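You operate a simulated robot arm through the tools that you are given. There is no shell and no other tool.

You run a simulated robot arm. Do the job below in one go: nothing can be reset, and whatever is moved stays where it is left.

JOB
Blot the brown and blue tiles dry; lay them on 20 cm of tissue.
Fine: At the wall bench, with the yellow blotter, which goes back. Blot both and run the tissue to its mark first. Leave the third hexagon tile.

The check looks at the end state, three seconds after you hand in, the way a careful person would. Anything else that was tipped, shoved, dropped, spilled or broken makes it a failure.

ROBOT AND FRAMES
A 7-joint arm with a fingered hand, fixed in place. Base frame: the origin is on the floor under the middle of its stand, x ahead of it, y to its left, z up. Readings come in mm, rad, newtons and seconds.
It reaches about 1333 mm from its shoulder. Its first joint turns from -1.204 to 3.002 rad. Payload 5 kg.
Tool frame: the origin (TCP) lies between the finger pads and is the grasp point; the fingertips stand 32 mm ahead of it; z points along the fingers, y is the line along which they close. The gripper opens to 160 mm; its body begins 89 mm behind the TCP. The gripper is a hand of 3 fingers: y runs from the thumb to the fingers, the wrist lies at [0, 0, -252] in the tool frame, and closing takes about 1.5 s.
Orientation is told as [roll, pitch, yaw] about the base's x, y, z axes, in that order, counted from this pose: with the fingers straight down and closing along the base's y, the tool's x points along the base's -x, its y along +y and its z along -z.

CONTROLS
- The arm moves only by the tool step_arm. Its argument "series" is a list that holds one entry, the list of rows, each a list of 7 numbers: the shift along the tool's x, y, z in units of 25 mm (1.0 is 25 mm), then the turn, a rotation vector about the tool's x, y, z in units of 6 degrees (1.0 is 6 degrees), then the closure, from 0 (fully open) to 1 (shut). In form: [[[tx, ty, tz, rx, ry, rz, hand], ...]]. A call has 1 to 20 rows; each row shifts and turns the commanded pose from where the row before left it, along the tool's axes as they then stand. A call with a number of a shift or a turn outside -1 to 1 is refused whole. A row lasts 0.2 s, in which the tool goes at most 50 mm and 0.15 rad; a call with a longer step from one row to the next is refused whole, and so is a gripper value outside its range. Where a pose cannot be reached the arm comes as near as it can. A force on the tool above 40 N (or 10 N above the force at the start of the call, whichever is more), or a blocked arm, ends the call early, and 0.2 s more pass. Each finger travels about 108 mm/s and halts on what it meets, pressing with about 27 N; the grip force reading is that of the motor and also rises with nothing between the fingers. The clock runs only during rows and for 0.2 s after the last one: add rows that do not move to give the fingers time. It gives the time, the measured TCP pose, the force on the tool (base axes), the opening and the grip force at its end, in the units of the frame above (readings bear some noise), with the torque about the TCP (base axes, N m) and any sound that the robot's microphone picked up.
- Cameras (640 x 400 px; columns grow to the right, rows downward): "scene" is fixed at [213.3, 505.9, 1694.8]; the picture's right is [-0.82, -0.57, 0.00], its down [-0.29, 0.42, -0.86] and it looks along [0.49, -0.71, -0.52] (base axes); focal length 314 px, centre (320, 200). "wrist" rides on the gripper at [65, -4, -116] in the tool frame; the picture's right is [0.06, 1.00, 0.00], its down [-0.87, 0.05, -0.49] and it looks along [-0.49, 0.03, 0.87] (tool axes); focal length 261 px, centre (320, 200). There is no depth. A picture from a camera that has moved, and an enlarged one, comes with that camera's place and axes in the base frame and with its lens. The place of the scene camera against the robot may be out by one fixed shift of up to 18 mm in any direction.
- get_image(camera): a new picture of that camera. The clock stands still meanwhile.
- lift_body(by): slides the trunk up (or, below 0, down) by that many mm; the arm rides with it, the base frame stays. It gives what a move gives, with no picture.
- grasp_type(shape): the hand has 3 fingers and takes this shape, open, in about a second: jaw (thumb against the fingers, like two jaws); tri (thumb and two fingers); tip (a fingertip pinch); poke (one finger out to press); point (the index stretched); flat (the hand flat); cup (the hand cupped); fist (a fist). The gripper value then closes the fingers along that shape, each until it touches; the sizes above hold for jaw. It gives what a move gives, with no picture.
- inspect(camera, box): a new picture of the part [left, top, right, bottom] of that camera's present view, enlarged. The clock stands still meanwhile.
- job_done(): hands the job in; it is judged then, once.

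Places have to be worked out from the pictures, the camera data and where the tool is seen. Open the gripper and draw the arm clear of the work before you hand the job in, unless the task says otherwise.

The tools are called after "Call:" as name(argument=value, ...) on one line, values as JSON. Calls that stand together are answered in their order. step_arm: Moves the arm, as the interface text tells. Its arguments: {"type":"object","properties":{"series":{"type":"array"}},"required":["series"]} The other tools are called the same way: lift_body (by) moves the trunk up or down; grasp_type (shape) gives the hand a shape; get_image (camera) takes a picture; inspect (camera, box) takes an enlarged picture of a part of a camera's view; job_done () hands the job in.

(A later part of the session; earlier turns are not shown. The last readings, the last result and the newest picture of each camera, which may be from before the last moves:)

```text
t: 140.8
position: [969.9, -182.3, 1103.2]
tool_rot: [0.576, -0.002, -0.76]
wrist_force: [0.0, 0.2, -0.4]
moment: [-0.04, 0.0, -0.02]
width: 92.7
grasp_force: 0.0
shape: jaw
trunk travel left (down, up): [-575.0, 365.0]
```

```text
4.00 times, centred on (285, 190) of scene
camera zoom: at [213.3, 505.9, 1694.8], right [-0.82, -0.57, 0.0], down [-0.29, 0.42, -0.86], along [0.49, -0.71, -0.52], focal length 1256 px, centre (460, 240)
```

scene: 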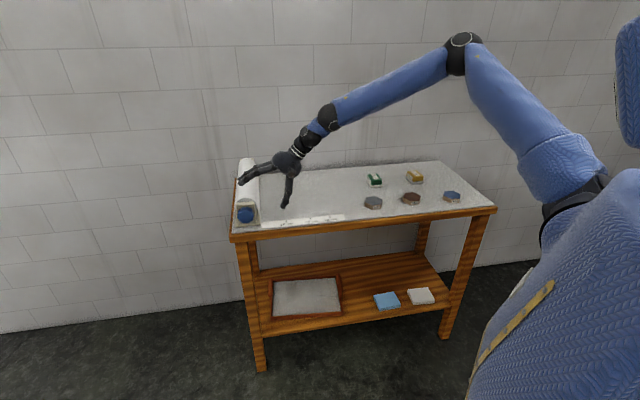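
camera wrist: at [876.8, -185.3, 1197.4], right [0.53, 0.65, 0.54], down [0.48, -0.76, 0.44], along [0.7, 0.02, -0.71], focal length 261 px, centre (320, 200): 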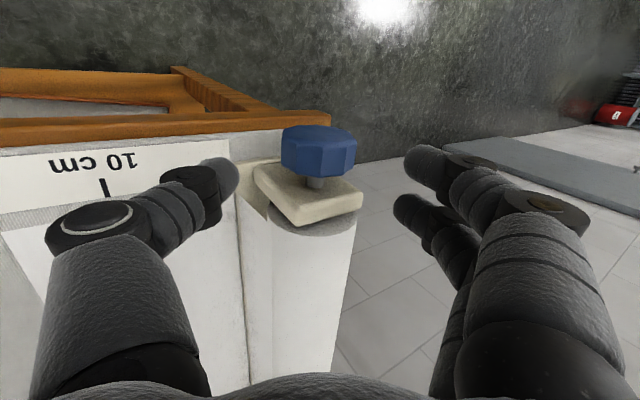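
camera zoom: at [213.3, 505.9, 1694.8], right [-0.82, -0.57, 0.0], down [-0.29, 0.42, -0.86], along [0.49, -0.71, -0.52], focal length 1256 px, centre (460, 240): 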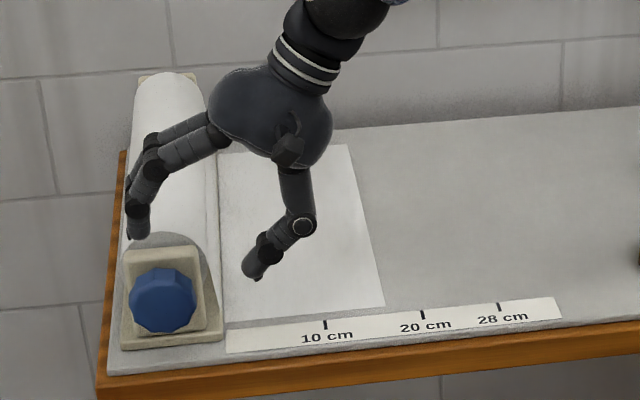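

About 16.3 cm. One more full stroke should give about 19.5 cm, then a fine adjustment.

Call:
step_arm(series=[[[0, 0, 0.8, 0, 0, 0, 0.42], [0, 0, 0.9, 0, 0, 0, 0.42], [0, 0, 0.9, 0, 0, 0, 0.42], [0, 0, 0.8, 0, 0, 0, 0.42], [0, 0, 0, 0, 0, 0, 0.6], [0, 0, 0, 0, 0, 0, 1], [0, 0, 0, 0, 0, 0, 1], [0, 0, 0, 0, 0, 0, 1], [0, 0, 0, -0.6, 0, 0, 1], [0, 0, 0, -0.78, 0, 0, 1], [0, 0, 0, -0.78, 0, 0, 1], [0, 0, 0, -0.78, 0, 0, 1], [0, 0, 0, -0.78, 0, 0, 1], [0, 0, 0, -0.78, 0, 0, 1], [0, 0, 0, -0.78, 0, 0, 1], [0, 0, 0, -0.78, 0, 0, 1], [0, 0, 0, -0.78, 0, 0, 1], [0, 0, 0, 0, 0, 0, 1]]])

Call:
step_arm(series=[[[0, 0, 0, 0, 0, 0, 0.42], [0, 0, 0, 0, 0, 0, 0.42], [0, 0, -0.85, 0, 0, 0, 0.42], [0, 0, -0.85, 0, 0, 0, 0.42], [0, 0, -0.85, 0, 0, 0, 0.42], [0, 0, -0.85, 0, 0, 0, 0.42], [0, 0.243, 0.009, 0.684, 0, 0, 0.42], [0, 0.243, 0.009, 0.684, 0, 0, 0.42], [0, 0.243, 0.009, 0.684, 0, 0, 0.42], [0, 0.243, 0.009, 0.684, 0, 0, 0.42], [0, 0.243, 0.009, 0.684, 0, 0, 0.42], [0, 0.243, 0.009, 0.684, 0, 0, 0.42], [0, 0.243, 0.009, 0.684, 0, 0, 0.42], [0, 0.243, 0.009, 0.684, 0, 0, 0.42], [0, 0.243, 0.009, 0.684, 0, 0, 0.42], [0, 0.243, 0.009, 0.684, 0, 0, 0.42], [0, 0, 0, 0, 0, 0, 0.42]]])

Call:
inspect(camera="scene", box=[280, 180, 360, 230])

Call:
inspect(camera="scene", box=[225, 140, 345, 240])

```text
t: 144.6
position: [1001.9, -149.7, 1029.0]
tool_rot: [1.289, -0.001, -0.762]
wrist_force: [-13.7, 4.2, -16.3]
moment: [-0.52, -0.34, 0.5]
width: 41.2
grasp_force: 27.0
shape: jaw
trunk travel left (down, up): [-575.0, 365.0]
```

```text
t: 148.2
position: [969.1, -183.4, 1102.8]
tool_rot: [0.575, -0.001, -0.761]
wrist_force: [0.2, 0.4, 0.0]
moment: [0.0, -0.01, 0.03]
width: 92.5
grasp_force: 0.1
shape: jaw
trunk travel left (down, up): [-575.0, 365.0]
```

```text
8.00 times, centred on (320, 205) of scene
camera zoom: at [213.3, 505.9, 1694.8], right [-0.82, -0.57, 0.0], down [-0.29, 0.42, -0.86], along [0.49, -0.71, -0.52], focal length 2513 px, centre (320, 160)
```

zoom: 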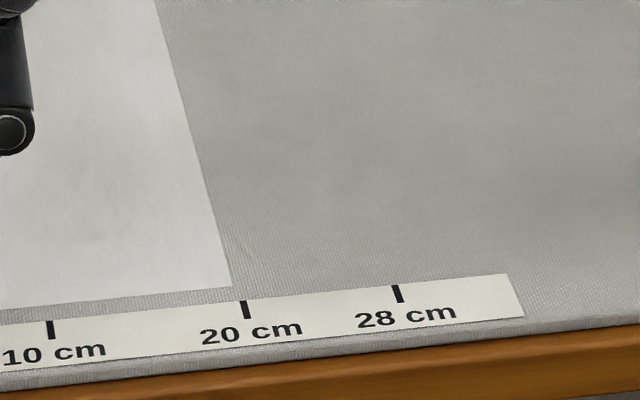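

```text
4.00 times, centred on (285, 190) of scene
camera zoom: at [213.3, 505.9, 1694.8], right [-0.82, -0.57, 0.0], down [-0.29, 0.42, -0.86], along [0.49, -0.71, -0.52], focal length 1256 px, centre (460, 240)
```

zoom: 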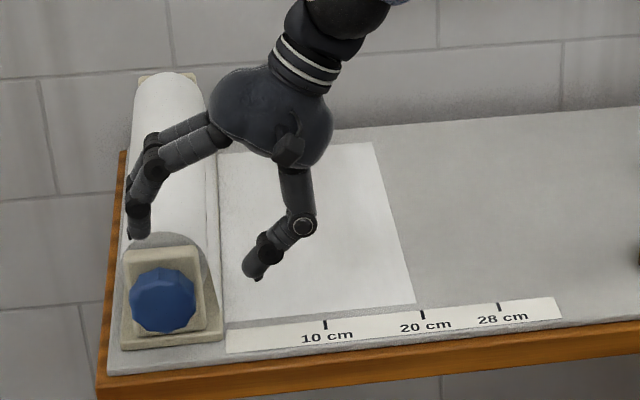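

The leading edge is about 3 mm short of the 20 cm mark (19.7 cm). I'll make one small extra turn of about 4°.

Call:
step_arm(series=[[[0, 0, 0.8, 0, 0, 0, 0.42], [0, 0, 0.9, 0, 0, 0, 0.42], [0, 0, 0.9, 0, 0, 0, 0.42], [0, 0, 0.8, 0, 0, 0, 0.42], [0, 0, 0, 0, 0, 0, 0.6], [0, 0, 0, 0, 0, 0, 1], [0, 0, 0, 0, 0, 0, 1], [0, 0, 0, 0, 0, 0, 1], [0, 0, 0, -0.35, 0, 0, 1], [0, 0, 0, -0.35, 0, 0, 1], [0, 0, 0, 0, 0, 0, 1]]])

Call:
inspect(camera="scene", box=[280, 180, 360, 230])

Call:
get_image(camera="wrist")

```text
t: 150.6
position: [1000.8, -150.3, 1030.6]
tool_rot: [0.65, -0.001, -0.762]
wrist_force: [-11.4, 1.3, -7.4]
moment: [-0.14, -0.03, 0.41]
width: 41.7
grasp_force: 26.6
shape: jaw
trunk travel left (down, up): [-575.0, 365.0]
```

```text
8.00 times, centred on (320, 205) of scene
camera zoom: at [213.3, 505.9, 1694.8], right [-0.82, -0.57, 0.0], down [-0.29, 0.42, -0.86], along [0.49, -0.71, -0.52], focal length 2513 px, centre (320, 160)
```

zoom: 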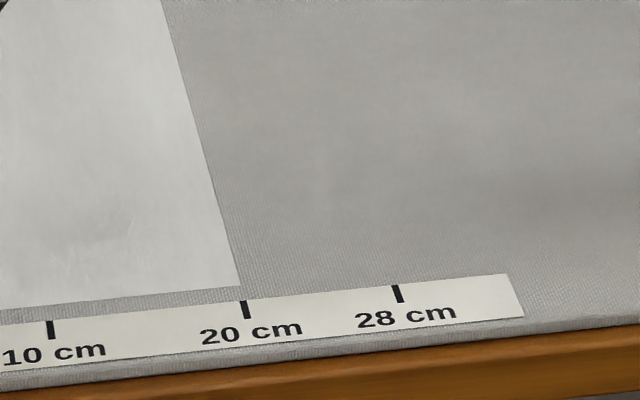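

```text
taken
camera wrist: at [904.2, -157.4, 1120.5], right [0.5, 0.62, 0.6], down [0.45, -0.78, 0.43], along [0.74, 0.06, -0.67], focal length 261 px, centre (320, 200)
```

wrist: 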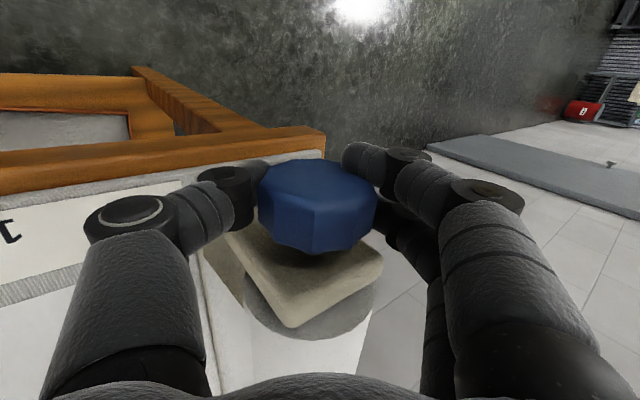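

The leading edge is now right at the 20 cm tick, within about 1 mm. I'll release and back off, then recheck.

Call:
step_arm(series=[[[0, 0, 0, 0, 0, 0, 0.42], [0, 0, 0, 0, 0, 0, 0.42], [0, 0, 0, 0, 0, 0, 0.42], [0, 0, -0.7, 0, 0, 0, 0.42], [0, 0, -1, 0, 0, 0, 0.42], [0, 0, -1, 0, 0, 0, 0.42], [0, 0, -1, 0, 0, 0, 0.42], [0, 0.2, -1, 0, 0, 0, 0.42], [0, 0.4, -1, 0, 0, 0, 0.42], [0, 0.4, -1, 0, 0, 0, 0.42], [0, 0, 0, 0, 0, 0, 0.42]]])

Call:
inspect(camera="scene", box=[280, 180, 360, 230])

Call:
get_image(camera="scene")

Call:
get_image(camera="wrist")

```text
t: 153.0
position: [946.3, -208.4, 1179.1]
tool_rot: [0.649, 0.0, -0.762]
wrist_force: [0.4, 0.0, -0.4]
moment: [0.06, 0.03, 0.01]
width: 92.3
grasp_force: 0.2
shape: jaw
trunk travel left (down, up): [-575.0, 365.0]
```

```text
8.00 times, centred on (320, 205) of scene
camera zoom: at [213.3, 505.9, 1694.8], right [-0.82, -0.57, 0.0], down [-0.29, 0.42, -0.86], along [0.49, -0.71, -0.52], focal length 2513 px, centre (320, 160)
```

zoom: 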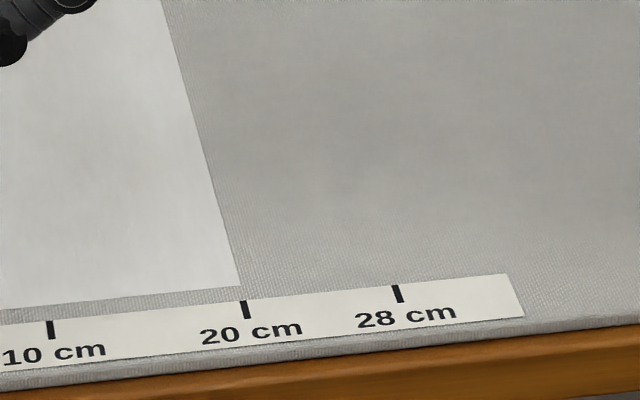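

```text
taken
```

scene: 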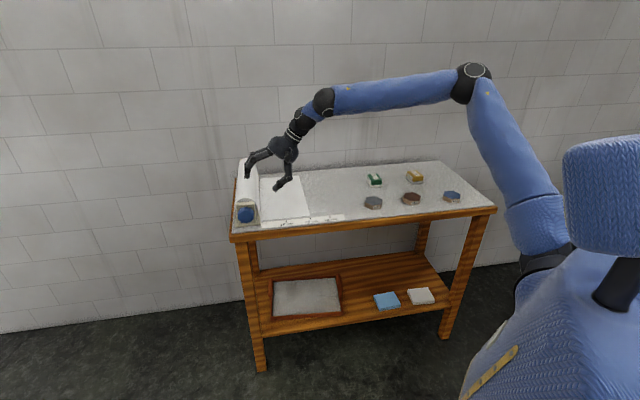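

```text
taken
camera wrist: at [848.7, -215.9, 1268.3], right [0.5, 0.62, 0.6], down [0.45, -0.78, 0.43], along [0.74, 0.06, -0.68], focal length 261 px, centre (320, 200)
```

wrist: 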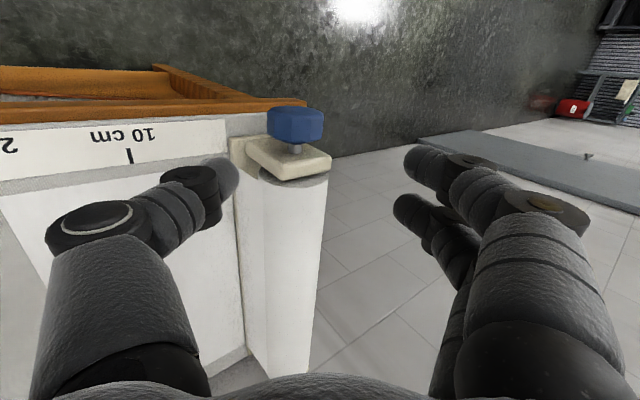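

Tissue holds at 20 cm. Now for the tiles: I'll raise the trunk back to 0, move right, straighten the hand, and yaw so the fingers close across the tile flats (along the bench depth).

Call:
lift_body(by=150)

Call:
step_arm(series=[[[0.109, -0.753, -0.571, 0, 0, 0, 0.3], [0.109, -0.753, -0.571, 0, 0, 0, 0.2], [0.109, -0.753, -0.571, 0, 0, 0, 0], [0.109, -0.753, -0.571, 0, 0, 0, 0], [0.109, -0.753, -0.571, 0, 0, 0, 0], [0.109, -0.753, -0.571, 0, 0, 0, 0], [0.109, -0.753, -0.571, 0, 0, 0, 0], [0.109, -0.753, -0.571, 0, 0, 0, 0], [0, 0, 0, 0.886, 0, 0, 0], [0, 0, 0, 0.886, 0, 0, 0], [0, 0, 0, 0.886, 0, 0, 0], [0, 0, 0, 0.886, 0, 0, 0], [0, 0, 0, 0.886, 0, 0, 0], [0, 0, 0, 0.886, 0, 0, 0], [0, 0, 0, 0.886, 0, 0, 0], [0, 0, 0, 0, 0, 0, 0]]])

Call:
get_image(camera="scene")

```text
t: 154.7
position: [946.3, -208.3, 1328.5]
tool_rot: [0.65, -0.004, -0.76]
wrist_force: [0.0, 0.6, 0.6]
moment: [0.0, -0.02, 0.06]
width: 92.4
grasp_force: 0.1
shape: jaw
trunk travel left (down, up): [-725.0, 215.0]
```

```text
t: 158.1
position: [798.2, -330.2, 1331.0]
tool_rot: [0.0, -0.002, -0.762]
wrist_force: [0.4, 0.0, 0.2]
moment: [0.01, -0.05, 0.0]
width: 160.0
grasp_force: 0.1
shape: jaw
trunk travel left (down, up): [-725.0, 215.0]
```

```text
taken
```

scene: 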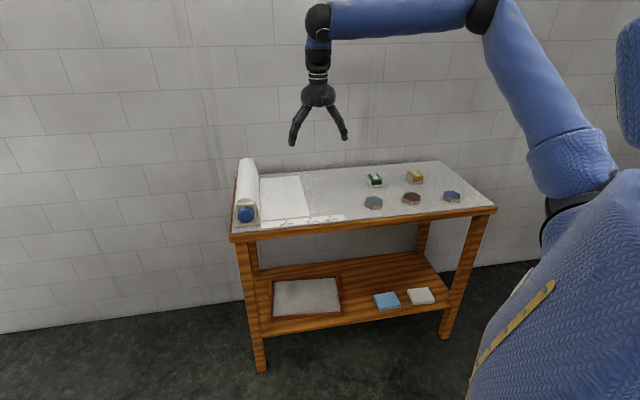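

Vertical and clear of everything. Now yaw the hand by +88°.

Call:
step_arm(series=[[[0, 0, 0, 0, 0, -0.979, 0], [0, 0, 0, 0, 0, -0.979, 0], [0, 0, 0, 0, 0, -0.979, 0], [0, 0, 0, 0, 0, -0.979, 0], [0, 0, 0, 0, 0, -0.979, 0], [0, 0, 0, 0, 0, -0.979, 0], [0, 0, 0, 0, 0, -0.979, 0], [0, 0, 0, 0, 0, -0.979, 0], [0, 0, 0, 0, 0, -0.979, 0], [0, 0, 0, 0, 0, -0.979, 0], [0, 0, 0, 0, 0, -0.979, 0], [0, 0, 0, 0, 0, -0.979, 0], [0, 0, 0, 0, 0, -0.979, 0], [0, 0, 0, 0, 0, -0.979, 0], [0, 0, 0, 0, 0, -0.979, 0], [0, 0, 0, 0, 0, 0, 0]]])

Call:
get_image(camera="wrist")

```text
t: 161.5
position: [799.0, -330.1, 1330.3]
tool_rot: [0.001, 0.002, 0.776]
wrist_force: [-0.5, -0.4, -0.4]
moment: [-0.03, 0.02, 0.01]
width: 159.9
grasp_force: 0.2
shape: jaw
trunk travel left (down, up): [-725.0, 215.0]
```

```text
taken
camera wrist: at [756.2, -378.3, 1445.0], right [-0.74, 0.67, 0.0], down [0.58, 0.65, 0.49], along [0.33, 0.36, -0.87], focal length 261 px, centre (320, 200)
```

wrist: 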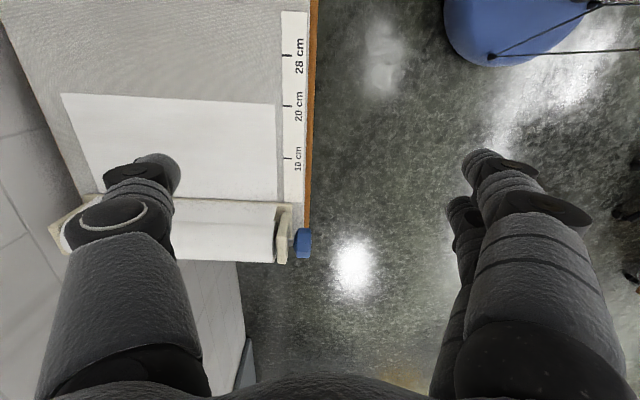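

This gives a clear overhead view of the tissue. I'll zoom in to verify the 20 cm mark and measure the sheet's extents.

Call:
inspect(camera="wrist", box=[250, 70, 330, 130])

Call:
inspect(camera="wrist", box=[40, 60, 320, 270])

```text
6.67 times, centred on (290, 100) of wrist
camera zoom: at [756.2, -378.3, 1445.0], right [-0.74, 0.67, 0.0], down [0.58, 0.65, 0.49], along [0.33, 0.36, -0.87], focal length 1738 px, centre (520, 867)
```

zoom: 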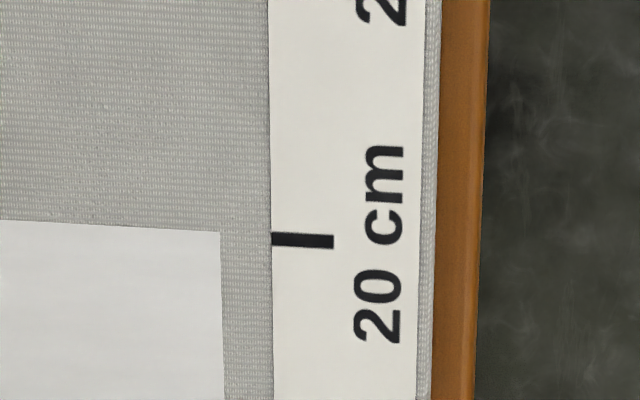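

```text
1.90 times, centred on (180, 165) of wrist
camera zoom: at [756.2, -378.3, 1445.0], right [-0.74, 0.67, 0.0], down [0.58, 0.65, 0.49], along [0.33, 0.36, -0.87], focal length 496 px, centre (587, 267)
```

zoom: 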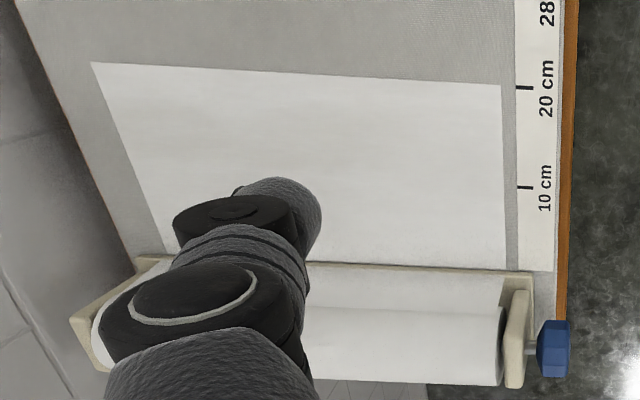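

The edge sits within the 20 cm tick's thickness. The sheet spans depth 883–1262 mm and from 0 to 20 cm along the ruler. Next I'll go above the brown tile, leaning the hand 15° about its closing axis so the placing end stays in reach.

Call:
step_arm(series=[[[0.989, -0.272, 0.4, 0, 0, 0, 0], [0.989, -0.272, 0.4, 0, 0, 0, 0], [0.989, -0.272, 0.4, 0, 0, 0, 0], [0.989, -0.272, 0.4, 0, 0, 0, 0], [0.989, -0.272, 0.4, 0, 0, 0, 0], [0.989, -0.272, 0.4, 0, 0, 0, 0], [0.989, -0.272, 0.4, 0, 0, 0, 0], [0.989, -0.272, 0.4, 0, 0, 0, 0], [0.989, -0.272, 0.4, 0, 0, 0, 0], [0.989, -0.272, 0.4, 0, 0, 0, 0], [0.989, -0.272, 0.4, 0, 0, 0, 0], [0.989, -0.272, 0.4, 0, 0, 0, 0], [0.989, -0.272, 0.4, 0, 0, 0, 0], [0.989, -0.272, 0.4, 0, 0, 0, 0], [0.989, -0.272, 0.4, 0, 0, 0, 0], [0.989, -0.272, 0.4, 0, 0, 0, 0], [0.989, -0.272, 0.4, 0, 0, 0, 0], [0.989, -0.272, 0.4, 0, 0, 0, 0], [0, 0, 0, 0, 0, 0, 0]]])

Call:
step_arm(series=[[[0, 0, 0, 0, -0.833, 0, 0], [0, 0, 0, 0, -0.833, 0, 0.2], [0, 0, 0, 0, -0.834, 0, 0.4], [0, 0, 0, 0, 0, 0, 0.4]]])

Call:
get_image(camera="wrist")

Call:
get_image(camera="scene")

```text
t: 165.5
position: [567.8, -729.3, 1150.7]
tool_rot: [-0.002, 0.002, 0.778]
wrist_force: [0.6, 0.5, 0.5]
moment: [0.02, -0.02, -0.01]
width: 159.8
grasp_force: 0.0
shape: jaw
trunk travel left (down, up): [-725.0, 215.0]
```

```text
t: 166.5
position: [569.0, -730.1, 1149.7]
tool_rot: [-0.003, -0.261, 0.778]
wrist_force: [0.1, 0.6, 0.2]
moment: [-0.04, -0.01, -0.02]
width: 96.4
grasp_force: 0.0
shape: jaw
trunk travel left (down, up): [-725.0, 215.0]
```

```text
taken
camera wrist: at [505.8, -796.1, 1245.0], right [-0.74, 0.67, -0.02], down [0.47, 0.54, 0.7], along [0.48, 0.51, -0.71], focal length 261 px, centre (320, 200)
```

wrist: 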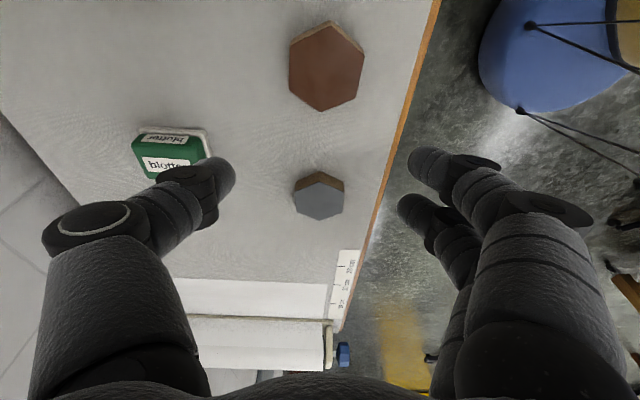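

```text
taken
```

scene: 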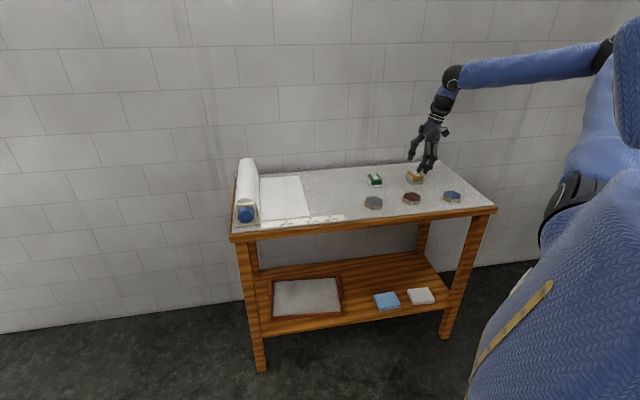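

I can see the brown tile ahead of the fingers. I'll zoom in to fix its position and angle relative to the hand.

Call:
inspect(camera="wrist", box=[260, 0, 400, 130])

```text
3.08 times, centred on (330, 65) of wrist
camera zoom: at [505.8, -796.1, 1245.0], right [-0.74, 0.67, -0.02], down [0.47, 0.54, 0.7], along [0.48, 0.51, -0.71], focal length 802 px, centre (289, 615)
```

zoom: 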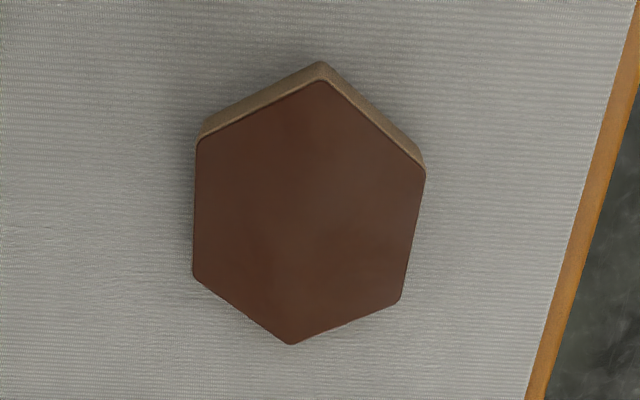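

Brown tile centre is (566.4, -727.0), with its flats about 3° off my hand. I'll correct that and descend most of the way.

Call:
step_arm(series=[[[0.273, 0.015, 0.6, 0, 0, 0.53, 0.4], [0.273, 0.015, 0.85, 0, 0, 0, 0.4], [0.273, 0.015, 0.878, 0, 0, 0, 0.4], [0.273, 0.015, 0.878, 0, 0, 0, 0.4], [0.273, 0.015, 0.878, 0, 0, 0, 0.4], [0, 0, 0, 0, 0, 0, 0.4]]])

Call:
get_image(camera="wrist")

Call:
inspect(camera="scene", box=[370, 140, 460, 220])

```text
t: 167.9
position: [559.5, -731.2, 1044.8]
tool_rot: [0.013, -0.26, 0.72]
wrist_force: [-0.8, 0.0, -0.7]
moment: [-0.02, -0.03, -0.02]
width: 96.7
grasp_force: 0.1
shape: jaw
trunk travel left (down, up): [-725.0, 215.0]
```

```text
taken
camera wrist: at [494.9, -795.5, 1139.0], right [-0.71, 0.71, 0.0], down [0.5, 0.51, 0.7], along [0.5, 0.49, -0.71], focal length 261 px, centre (320, 200)
```

wrist: 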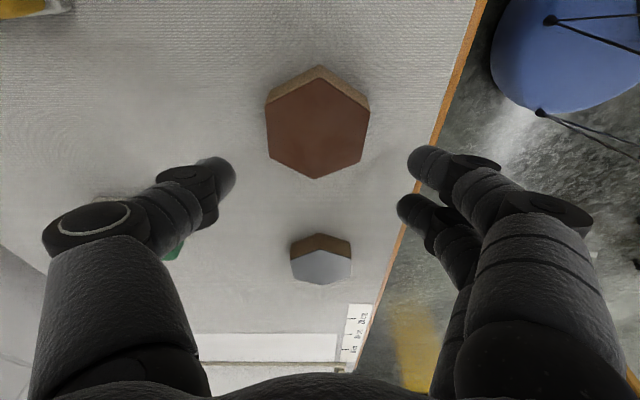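

```text
5.00 times, centred on (415, 180) of scene
camera zoom: at [213.3, 505.9, 1694.8], right [-0.82, -0.57, 0.0], down [-0.29, 0.42, -0.86], along [0.49, -0.71, -0.52], focal length 1570 px, centre (-155, 300)
```

zoom: 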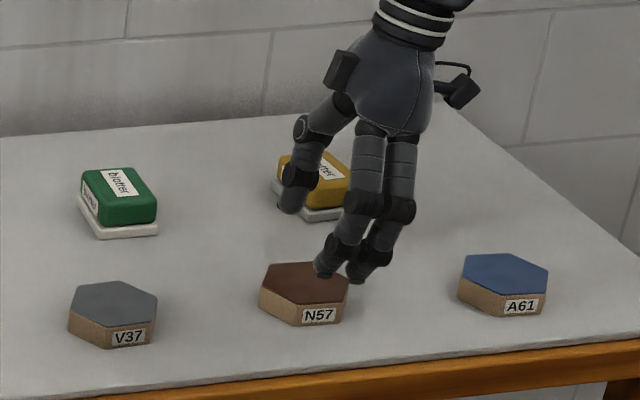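

Alignment is good to within a couple of mm. I'll descend the last 55 mm vertically to TCP z ≈ 989.

Call:
step_arm(series=[[[0.19, -0.03, 0.708, 0, 0, 0, 0.4], [0.19, -0.03, 0.708, 0, 0, 0, 0.4], [0.12, 0, 0.44, 0, 0, 0, 0.4], [0.068, 0, 0.25, 0, 0, 0, 0.4], [0, 0, 0, 0, 0, 0, 0.4]]])

Call:
get_image(camera="wrist")

Call:
inspect(camera="scene", box=[370, 140, 460, 220])

```text
t: 169.1
position: [561.9, -732.4, 989.4]
tool_rot: [0.011, -0.261, 0.72]
wrist_force: [0.1, 0.2, 0.0]
moment: [0.01, 0.02, 0.03]
width: 96.6
grasp_force: 0.0
shape: jaw
trunk travel left (down, up): [-725.0, 215.0]
```

```text
taken
camera wrist: at [496.1, -797.3, 1083.7], right [-0.71, 0.71, 0.0], down [0.51, 0.51, 0.7], along [0.5, 0.49, -0.71], focal length 261 px, centre (320, 200)
```

wrist: 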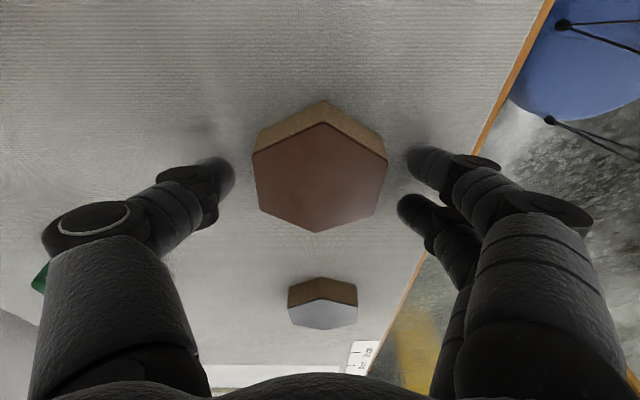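

```text
5.00 times, centred on (415, 180) of scene
camera zoom: at [213.3, 505.9, 1694.8], right [-0.82, -0.57, 0.0], down [-0.29, 0.42, -0.86], along [0.49, -0.71, -0.52], focal length 1570 px, centre (-155, 300)
```

zoom: 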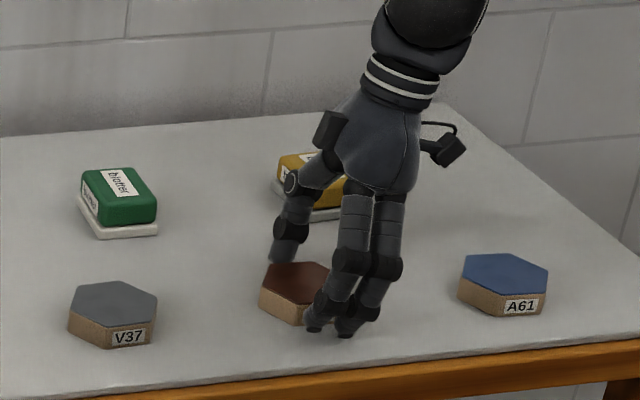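

The fingers straddle the brown tile and no contact force shows. I'll close on it.

Call:
step_arm(series=[[[0, 0, 0, 0, 0, 0, 0.48], [0, 0, 0, 0, 0, 0, 0.56], [0, 0, 0, 0, 0, 0, 0.7], [0, 0, 0, 0, 0, 0, 1], [0, 0, 0, 0, 0, 0, 1], [0, 0, 0, 0, 0, 0, 1]]])

Call:
get_image(camera="wrist")

Call:
inspect(camera="scene", box=[370, 140, 460, 220])

```text
t: 170.5
position: [562.9, -733.2, 987.7]
tool_rot: [0.013, -0.261, 0.72]
wrist_force: [-0.1, -0.1, -0.6]
moment: [0.01, 0.01, -0.01]
width: 65.5
grasp_force: 27.0
shape: jaw
trunk travel left (down, up): [-725.0, 215.0]
```

```text
taken
camera wrist: at [496.1, -797.3, 1083.5], right [-0.71, 0.71, 0.0], down [0.51, 0.51, 0.7], along [0.5, 0.49, -0.71], focal length 261 px, centre (320, 200)
```

wrist: 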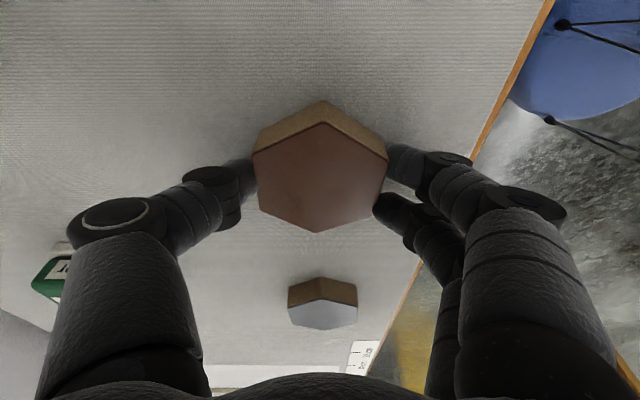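

```text
5.00 times, centred on (415, 180) of scene
camera zoom: at [213.3, 505.9, 1694.8], right [-0.82, -0.57, 0.0], down [-0.29, 0.42, -0.86], along [0.49, -0.71, -0.52], focal length 1570 px, centre (-155, 300)
```

zoom: 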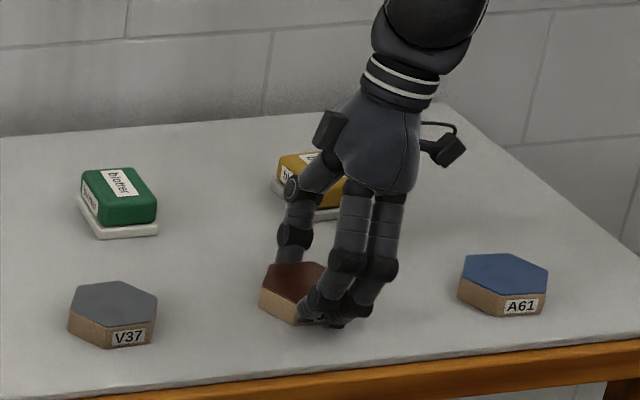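

Gripped at 65.5 mm. Lift straight up about 100 mm and check the tile hangs level.

Call:
step_arm(series=[[[-0.08, 0, -0.3, 0, 0, 0, 1], [-0.2, 0, -0.75, 0, 0, 0, 1], [-0.25, 0, -0.93, 0, 0, 0, 1], [-0.25, 0, -0.93, 0, 0, 0, 1], [-0.25, 0, -0.93, 0, 0, 0, 1], [0, 0, 0, 0, 0, 0, 1]]])

Call:
get_image(camera="wrist")

Call:
inspect(camera="scene", box=[370, 110, 460, 220])

```text
t: 171.9
position: [563.2, -733.5, 1087.2]
tool_rot: [0.014, -0.262, 0.72]
wrist_force: [0.2, -0.8, -1.8]
moment: [0.01, 0.02, -0.02]
width: 65.8
grasp_force: 26.9
shape: jaw
trunk travel left (down, up): [-725.0, 215.0]
```

```text
taken
camera wrist: at [496.6, -798.2, 1182.6], right [-0.71, 0.71, 0.0], down [0.51, 0.5, 0.7], along [0.5, 0.49, -0.71], focal length 261 px, centre (320, 200)
```

wrist: 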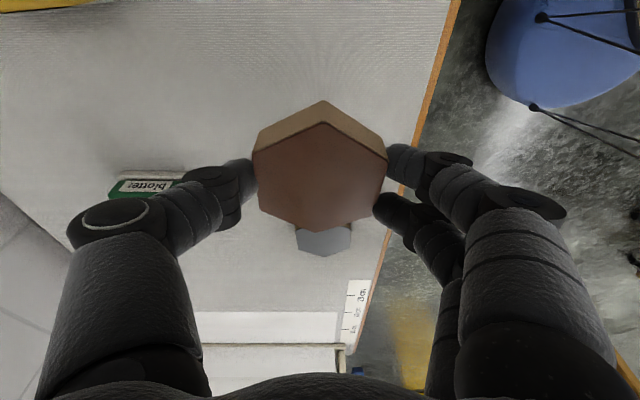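

```text
3.64 times, centred on (415, 165) of scene
camera zoom: at [213.3, 505.9, 1694.8], right [-0.82, -0.57, 0.0], down [-0.29, 0.42, -0.86], along [0.49, -0.71, -0.52], focal length 1142 px, centre (-26, 327)
```

zoom: 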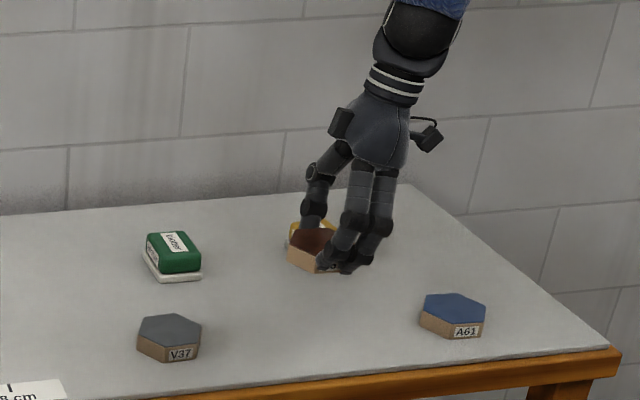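

The tile hangs level, unchanged in the grip. I'll carry it towards the tissue at this height, well above the grey tile and the blotter.

Call:
step_arm(series=[[[-0.5, -0.08, 0.134, 0, 0, 0, 1], [-0.9, -0.147, 0.241, 0, 0, 0, 1], [-0.95, -0.155, 0.255, 0, 0, 0, 1], [-0.95, -0.155, 0.255, 0, 0, 0, 1], [-0.95, -0.155, 0.255, 0, 0, 0, 1], [-0.95, -0.155, 0.255, 0, 0, 0, 1], [-0.95, -0.155, 0.255, 0, 0, 0, 1], [-0.95, -0.155, 0.255, 0, 0, 0, 1], [-0.95, -0.155, 0.255, 0, 0, 0, 1], [-0.95, -0.155, 0.255, 0, 0, 0, 1], [-0.95, -0.155, 0.255, 0, 0, 0, 1], [-0.95, -0.155, 0.255, 0, 0, 0, 1], [-0.95, -0.155, 0.255, 0, 0, 0, 1], [0, 0, 0, 0, 0, 0, 1]]])

Call:
get_image(camera="scene")

Call:
get_image(camera="wrist")

```text
t: 174.9
position: [825.4, -566.7, 1087.5]
tool_rot: [0.015, -0.261, 0.719]
wrist_force: [-1.3, 0.4, -2.5]
moment: [0.03, 0.02, 0.01]
width: 65.2
grasp_force: 26.8
shape: jaw
trunk travel left (down, up): [-725.0, 215.0]
```

```text
taken
```

scene: 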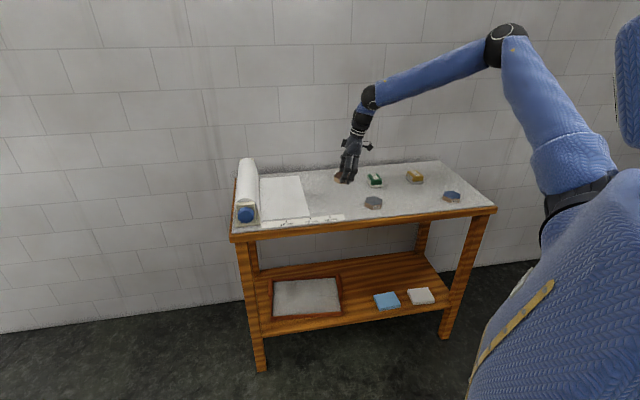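

```text
taken
camera wrist: at [759.2, -632.0, 1181.5], right [-0.7, 0.71, 0.0], down [0.51, 0.5, 0.7], along [0.5, 0.49, -0.71], focal length 261 px, centre (320, 200)
```

wrist: 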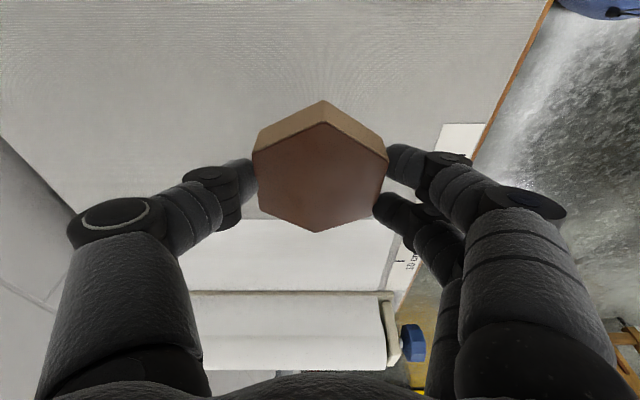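

Clear so far. Continue towards the far tissue spot near (1018, -446).

Call:
step_arm(series=[[[-0.9, -0.151, 0.241, 0, 0, 0, 1], [-0.97, -0.162, 0.26, 0, 0, 0, 1], [-0.97, -0.162, 0.26, 0, 0, 0, 1], [-0.97, -0.162, 0.26, 0, 0, 0, 1], [-0.97, -0.162, 0.26, 0, 0, 0, 1], [-0.97, -0.162, 0.26, 0, 0, 0, 1], [-0.97, -0.162, 0.26, 0, 0, 0, 1], [-0.97, -0.162, 0.26, 0, 0, 0, 1], [-0.97, -0.162, 0.26, 0, 0, 0, 1], [0, 0, 0, 0, 0, 0, 1]]])

Call:
get_image(camera="scene")

Call:
get_image(camera="wrist")

```text
t: 177.1
position: [1016.7, -446.1, 1086.9]
tool_rot: [0.015, -0.262, 0.72]
wrist_force: [-0.7, -1.9, -1.8]
moment: [0.02, 0.02, 0.02]
width: 65.4
grasp_force: 27.0
shape: jaw
trunk travel left (down, up): [-725.0, 215.0]
```

```text
taken
```

scene: 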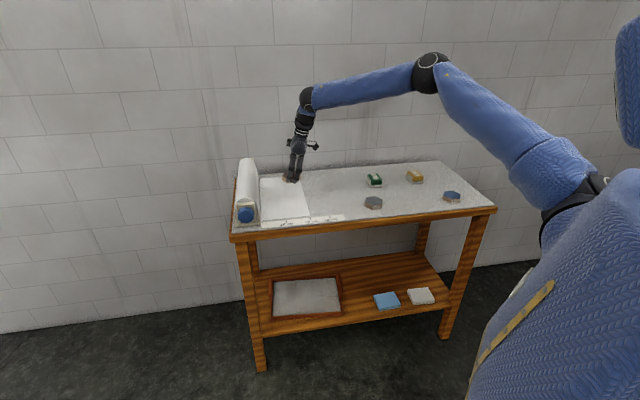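

```text
taken
camera wrist: at [950.8, -510.8, 1180.5], right [-0.7, 0.71, 0.0], down [0.5, 0.51, 0.7], along [0.5, 0.49, -0.71], focal length 261 px, centre (320, 200)
```

wrist: 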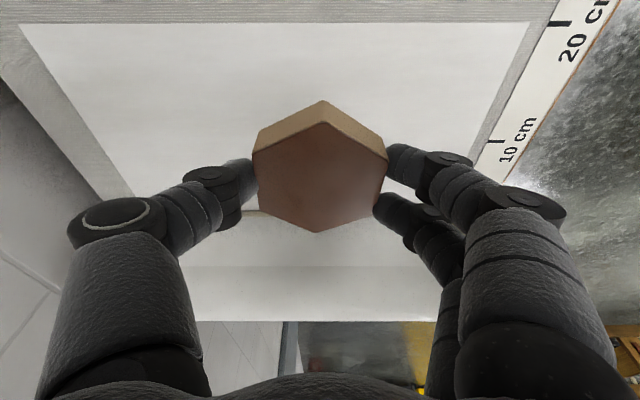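

It reached the spot; the tile is over the tissue, well inside its edges. I'll lower to about 8 mm above.

Call:
step_arm(series=[[[0.2, 0, 0.75, 0, 0, 0, 1], [0.233, 0, 0.869, 0, 0, 0, 1], [0.233, 0, 0.869, 0, 0, 0, 1], [0.16, 0, 0.6, 0, 0, 0, 1], [0.104, 0, 0.389, 0, 0, 0, 1], [0, 0, 0, 0, 0, 0, 1]]])

Call:
get_image(camera="wrist")

Call:
inspect(camera="scene", box=[230, 130, 350, 230])

```text
t: 178.5
position: [1006.2, -447.3, 999.7]
tool_rot: [0.011, -0.264, 0.719]
wrist_force: [0.0, -0.4, -2.5]
moment: [0.0, 0.03, 0.03]
width: 65.3
grasp_force: 27.3
shape: jaw
out of reach, approached as far as the arm can: row 3, 4, 5
trunk travel left (down, up): [-725.0, 215.0]
```

```text
taken
camera wrist: at [939.2, -511.1, 1094.0], right [-0.7, 0.71, 0.0], down [0.5, 0.5, 0.7], along [0.5, 0.49, -0.71], focal length 261 px, centre (320, 200)
```

wrist: 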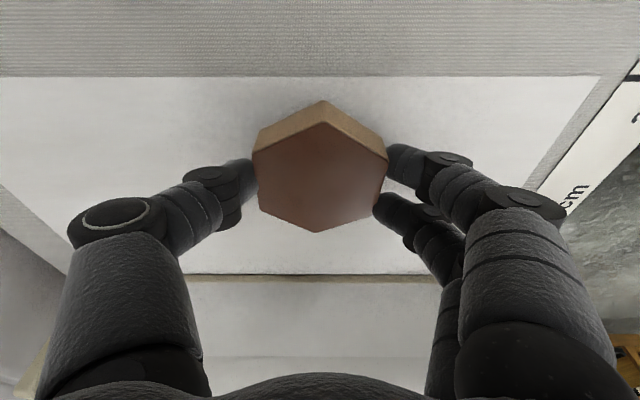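

```text
4.00 times, centred on (290, 180) of scene
camera zoom: at [213.3, 505.9, 1694.8], right [-0.82, -0.57, 0.0], down [-0.29, 0.42, -0.86], along [0.49, -0.71, -0.52], focal length 1256 px, centre (440, 280)
```

zoom: 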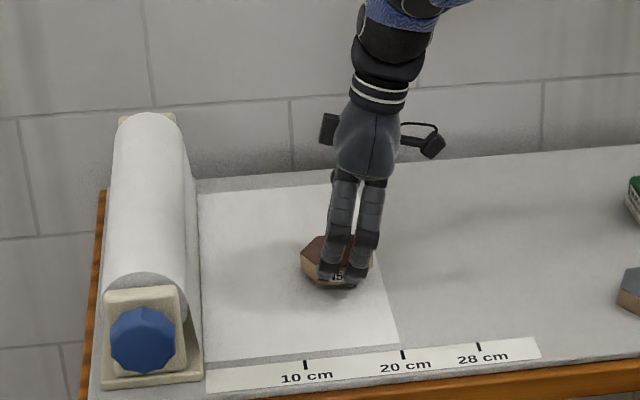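

At this spot the arm's pan limit nudged it about 10 mm. I'll shift the tile along the freer direction (front-left), giving more margin to the sheet's edge, then lower there.

Call:
step_arm(series=[[[-0.18, 0.37, 0.05, 0, 0, 0, 1], [-0.18, 0.37, 0.05, 0, 0, 0, 1], [0, 0, 0, 0, 0, 0, 1]]])

Call:
get_image(camera="wrist")

```text
t: 179.3
position: [1000.8, -427.1, 998.9]
tool_rot: [0.015, -0.259, 0.719]
wrist_force: [-0.2, -0.1, -1.3]
moment: [0.0, 0.04, -0.03]
width: 65.3
grasp_force: 26.7
shape: jaw
trunk travel left (down, up): [-725.0, 215.0]
```

```text
taken
camera wrist: at [934.4, -491.3, 1094.3], right [-0.71, 0.71, 0.0], down [0.51, 0.51, 0.7], along [0.5, 0.49, -0.71], focal length 261 px, centre (320, 200)
```

wrist: 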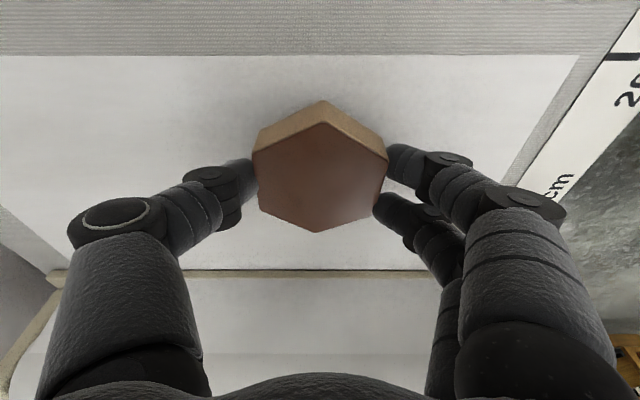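

No limit now, and the tile centre is at about 14.5 cm along the ruler line. I'll lower the remaining ~10 mm gently, watching the force.

Call:
step_arm(series=[[[0.05, 0, 0.19, 0, 0, 0, 1], [0.02, 0, 0.08, 0, 0, 0, 1], [0.01, 0, 0.04, 0, 0, 0, 1], [0, 0, 0, 0, 0, 0, 1]]])

Call:
step_arm(series=[[[0.01, 0, 0.04, 0, 0, 0, 1], [0, 0, 0, 0, 0, 0, 1]]])

```text
t: 180.3
position: [998.9, -425.7, 992.2]
tool_rot: [0.012, -0.264, 0.719]
wrist_force: [0.2, 0.3, -2.0]
moment: [0.0, -0.01, 0.01]
width: 65.5
grasp_force: 27.1
shape: jaw
trunk travel left (down, up): [-725.0, 215.0]
```

```text
t: 180.9
position: [998.7, -426.7, 991.5]
tool_rot: [0.011, -0.262, 0.719]
wrist_force: [-0.6, 0.5, -1.8]
moment: [0.0, 0.01, -0.01]
width: 65.4
grasp_force: 27.4
shape: jaw
trunk travel left (down, up): [-725.0, 215.0]
```

Call:
step_arm(series=[[[0.01, 0, 0.04, 0, 0, 0, 1], [0, 0, 0, 0, 0, 0, 1]]])

Call:
step_arm(series=[[[0.01, 0, 0.04, 0, 0, 0, 1], [0, 0, 0, 0, 0, 0, 1]]])

```text
t: 181.5
position: [997.9, -425.9, 991.8]
tool_rot: [0.011, -0.262, 0.72]
wrist_force: [-0.2, 0.2, -1.5]
moment: [-0.01, 0.0, 0.0]
width: 65.3
grasp_force: 26.8
shape: jaw
trunk travel left (down, up): [-725.0, 215.0]
```

```text
t: 182.1
position: [996.6, -427.6, 989.8]
tool_rot: [0.012, -0.263, 0.719]
wrist_force: [0.0, 0.4, -2.4]
moment: [0.0, -0.03, 0.01]
width: 65.1
grasp_force: 27.2
shape: jaw
trunk travel left (down, up): [-725.0, 215.0]
```

Call:
step_arm(series=[[[0.01, 0, 0.04, 0, 0, 0, 1], [0, 0, 0, 0, 0, 0, 1]]])

Call:
step_arm(series=[[[0.01, 0, 0.04, 0, 0, 0, 1], [0, 0, 0, 0, 0, 0, 1]]])

Call:
inspect(camera="scene", box=[260, 160, 330, 220])

```text
t: 182.7
position: [997.5, -427.6, 989.3]
tool_rot: [0.012, -0.262, 0.72]
wrist_force: [-0.4, -0.2, -1.5]
moment: [0.01, 0.03, 0.0]
width: 65.3
grasp_force: 27.0
shape: jaw
out of reach, approached as far as the arm can: row 1
trunk travel left (down, up): [-725.0, 215.0]
```

```text
t: 183.3
position: [997.1, -427.0, 988.0]
tool_rot: [0.011, -0.261, 0.719]
wrist_force: [0.2, 0.2, -1.8]
moment: [-0.02, 0.01, 0.0]
width: 65.0
grasp_force: 26.7
shape: jaw
trunk travel left (down, up): [-725.0, 215.0]
```

```text
6.67 times, centred on (295, 190) of scene
camera zoom: at [213.3, 505.9, 1694.8], right [-0.82, -0.57, 0.0], down [-0.29, 0.42, -0.86], along [0.49, -0.71, -0.52], focal length 2094 px, centre (487, 267)
```

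zoom: 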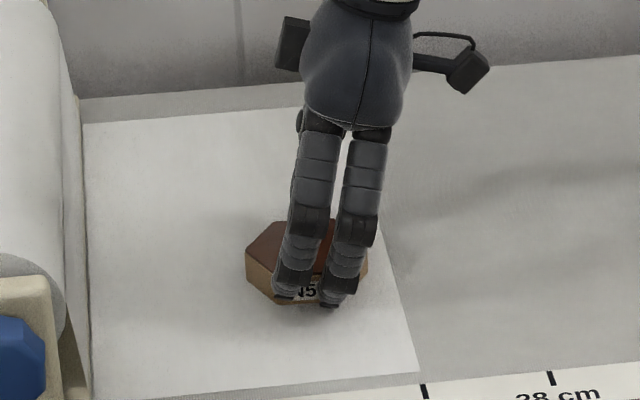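

Still carrying about 2 N of tile weight, so it's not down yet. A bit lower.

Call:
step_arm(series=[[[0.01, 0, 0.04, 0, 0, 0, 1], [0, 0, 0, 0, 0, 0, 1]]])

Call:
step_arm(series=[[[0.01, 0, 0.04, 0, 0, 0, 1], [0, 0, 0, 0, 0, 0, 1]]])

```text
t: 183.9
position: [998.0, -426.7, 988.6]
tool_rot: [0.012, -0.264, 0.719]
wrist_force: [0.4, 0.0, -0.7]
moment: [0.02, 0.02, 0.01]
width: 65.1
grasp_force: 26.9
shape: jaw
trunk travel left (down, up): [-725.0, 215.0]
```

```text
t: 184.5
position: [997.0, -426.2, 987.1]
tool_rot: [0.01, -0.266, 0.719]
wrist_force: [0.3, -0.3, 4.8]
moment: [0.02, 0.01, 0.01]
width: 65.3
grasp_force: 26.8
shape: jaw
trunk travel left (down, up): [-725.0, 215.0]
```

The tile is resting on the tissue (force +4.8 N). I'll open gently to about 85 mm and rise straight up.

Call:
step_arm(series=[[[0, 0, -0.02, 0, 0, 0, 0.58], [0, 0, 0, 0, 0, 0, 0.5], [0, 0, 0, 0, 0, 0, 0.45], [0, 0, 0, 0, 0, 0, 0.45], [-0.1, 0, -0.37, 0, 0, 0, 0.45], [-0.2, 0, -0.75, 0, 0, 0, 0.45], [-0.25, 0, -0.93, 0, 0, 0, 0.45], [-0.25, 0, -0.93, 0, 0, 0, 0.45], [-0.25, 0, -0.93, 0, 0, 0, 0.4], [-0.25, 0, -0.93, 0, 0, 0, 0.4], [0, 0, 0, 0, 0, 0, 0.4]]])

Call:
get_image(camera="wrist")

Call:
inspect(camera="scene", box=[240, 160, 330, 230])

```text
t: 186.9
position: [998.7, -426.6, 1113.0]
tool_rot: [0.013, -0.26, 0.719]
wrist_force: [0.3, -0.5, -0.4]
moment: [-0.02, -0.01, 0.0]
width: 95.3
grasp_force: 0.0
shape: jaw
trunk travel left (down, up): [-725.0, 215.0]
```

```text
taken
camera wrist: at [933.5, -491.8, 1207.2], right [-0.71, 0.71, 0.0], down [0.51, 0.51, 0.7], along [0.5, 0.49, -0.71], focal length 261 px, centre (320, 200)
```

wrist: 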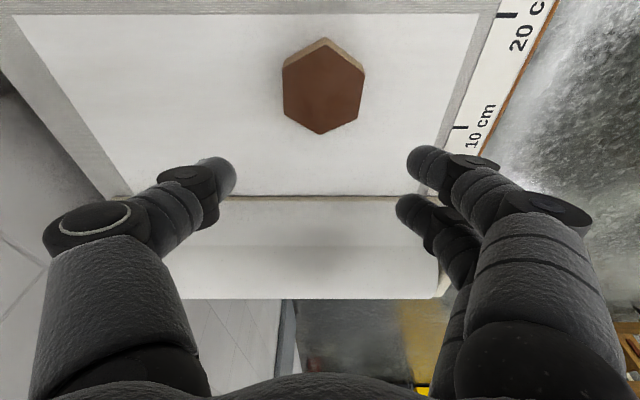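

```text
5.71 times, centred on (285, 195) of scene
camera zoom: at [213.3, 505.9, 1694.8], right [-0.82, -0.57, 0.0], down [-0.29, 0.42, -0.86], along [0.49, -0.71, -0.52], focal length 1795 px, centre (520, 229)
```

zoom: 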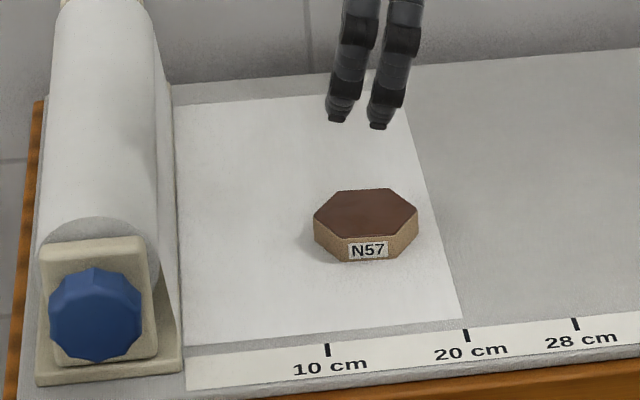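

Brown is lying flat on the tissue. Now back over to the blue tile at about the same height.

Call:
step_arm(series=[[[0.913, 0.083, -0.3, 0, 0, 0, 0.4], [0.913, 0.083, -0.3, 0, 0, 0, 0.4], [0.913, 0.083, -0.3, 0, 0, 0, 0.4], [0.913, 0.083, -0.245, 0, 0, 0, 0.4], [0.913, 0.083, -0.245, 0, 0, 0, 0.4], [0.913, 0.083, -0.245, 0, 0, 0, 0.4], [0.913, 0.083, -0.245, 0, 0, 0, 0.4], [0.913, 0.083, -0.245, 0, 0, 0, 0.4], [0.913, 0.083, -0.245, 0, 0, 0, 0.4], [0.913, 0.083, -0.245, 0, 0, 0, 0.4], [0.913, 0.083, -0.245, 0, 0, 0, 0.4], [0.913, 0.083, -0.245, 0, 0, 0, 0.4], [0.913, 0.083, -0.245, 0, 0, 0, 0.4], [0.913, 0.083, -0.245, 0, 0, 0, 0.4], [0.913, 0.083, -0.245, 0, 0, 0, 0.4]]])

Call:
step_arm(series=[[[0.913, 0.083, -0.245, 0, 0, 0, 0.4], [0.913, 0.083, -0.245, 0, 0, 0, 0.4], [0.913, 0.083, -0.245, 0, 0, 0, 0.4], [0.913, 0.083, -0.245, 0, 0, 0, 0.4], [0.913, 0.083, -0.245, 0, 0, 0, 0.4], [0.913, 0.083, -0.245, 0, 0, 0, 0.4], [0.913, 0.083, -0.245, 0, 0, 0, 0.4], [0.913, 0.083, -0.245, 0, 0, 0, 0.4], [0.913, 0.083, -0.245, 0, 0, 0, 0.4], [0.913, 0.083, -0.245, 0, 0, 0, 0.4], [0.913, 0.083, -0.245, 0, 0, 0, 0.4], [0.913, 0.083, -0.245, 0, 0, 0, 0.4], [0.913, 0.083, -0.245, 0, 0, 0, 0.4], [0.913, 0.083, -0.245, 0, 0, 0, 0.4], [0.913, 0.083, -0.245, 0, 0, 0, 0.4], [0, 0, 0, 0, -0.5, 0, 0.4], [0, 0, 0, 0, -0.5, 0, 0.4], [0, 0, 0, 0, 0, 0, 0.4]]])

Call:
get_image(camera="wrist")

Call:
get_image(camera="scene")

```text
t: 190.1
position: [710.9, -640.0, 1116.5]
tool_rot: [0.014, -0.261, 0.719]
wrist_force: [-0.2, 0.1, 0.2]
moment: [0.0, -0.04, 0.02]
width: 95.3
grasp_force: 0.0
shape: jaw
trunk travel left (down, up): [-725.0, 215.0]
```

```text
t: 193.9
position: [426.1, -848.7, 1118.6]
tool_rot: [0.014, -0.364, 0.718]
wrist_force: [0.0, -0.6, -0.2]
moment: [0.0, 0.02, -0.01]
width: 95.4
grasp_force: 0.1
shape: jaw
trunk travel left (down, up): [-725.0, 215.0]
```

```text
taken
camera wrist: at [352.5, -919.2, 1203.0], right [-0.7, 0.71, -0.01], down [0.45, 0.45, 0.77], along [0.55, 0.54, -0.64], focal length 261 px, centre (320, 200)
```

wrist: 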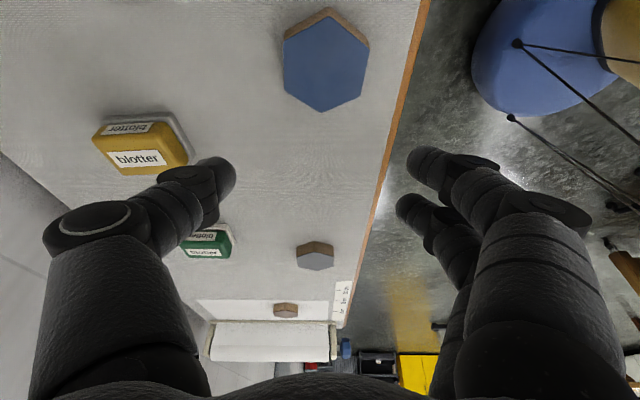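

```text
taken
```

scene: 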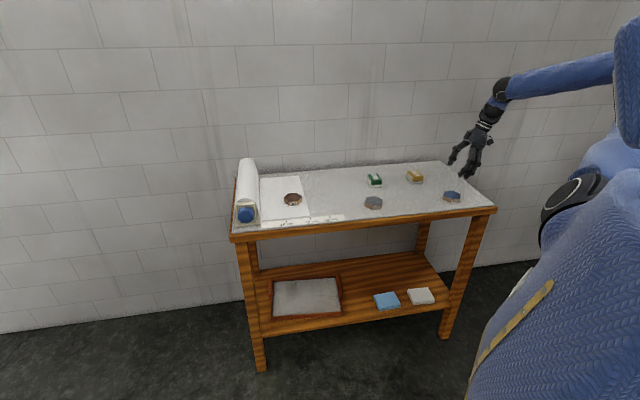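

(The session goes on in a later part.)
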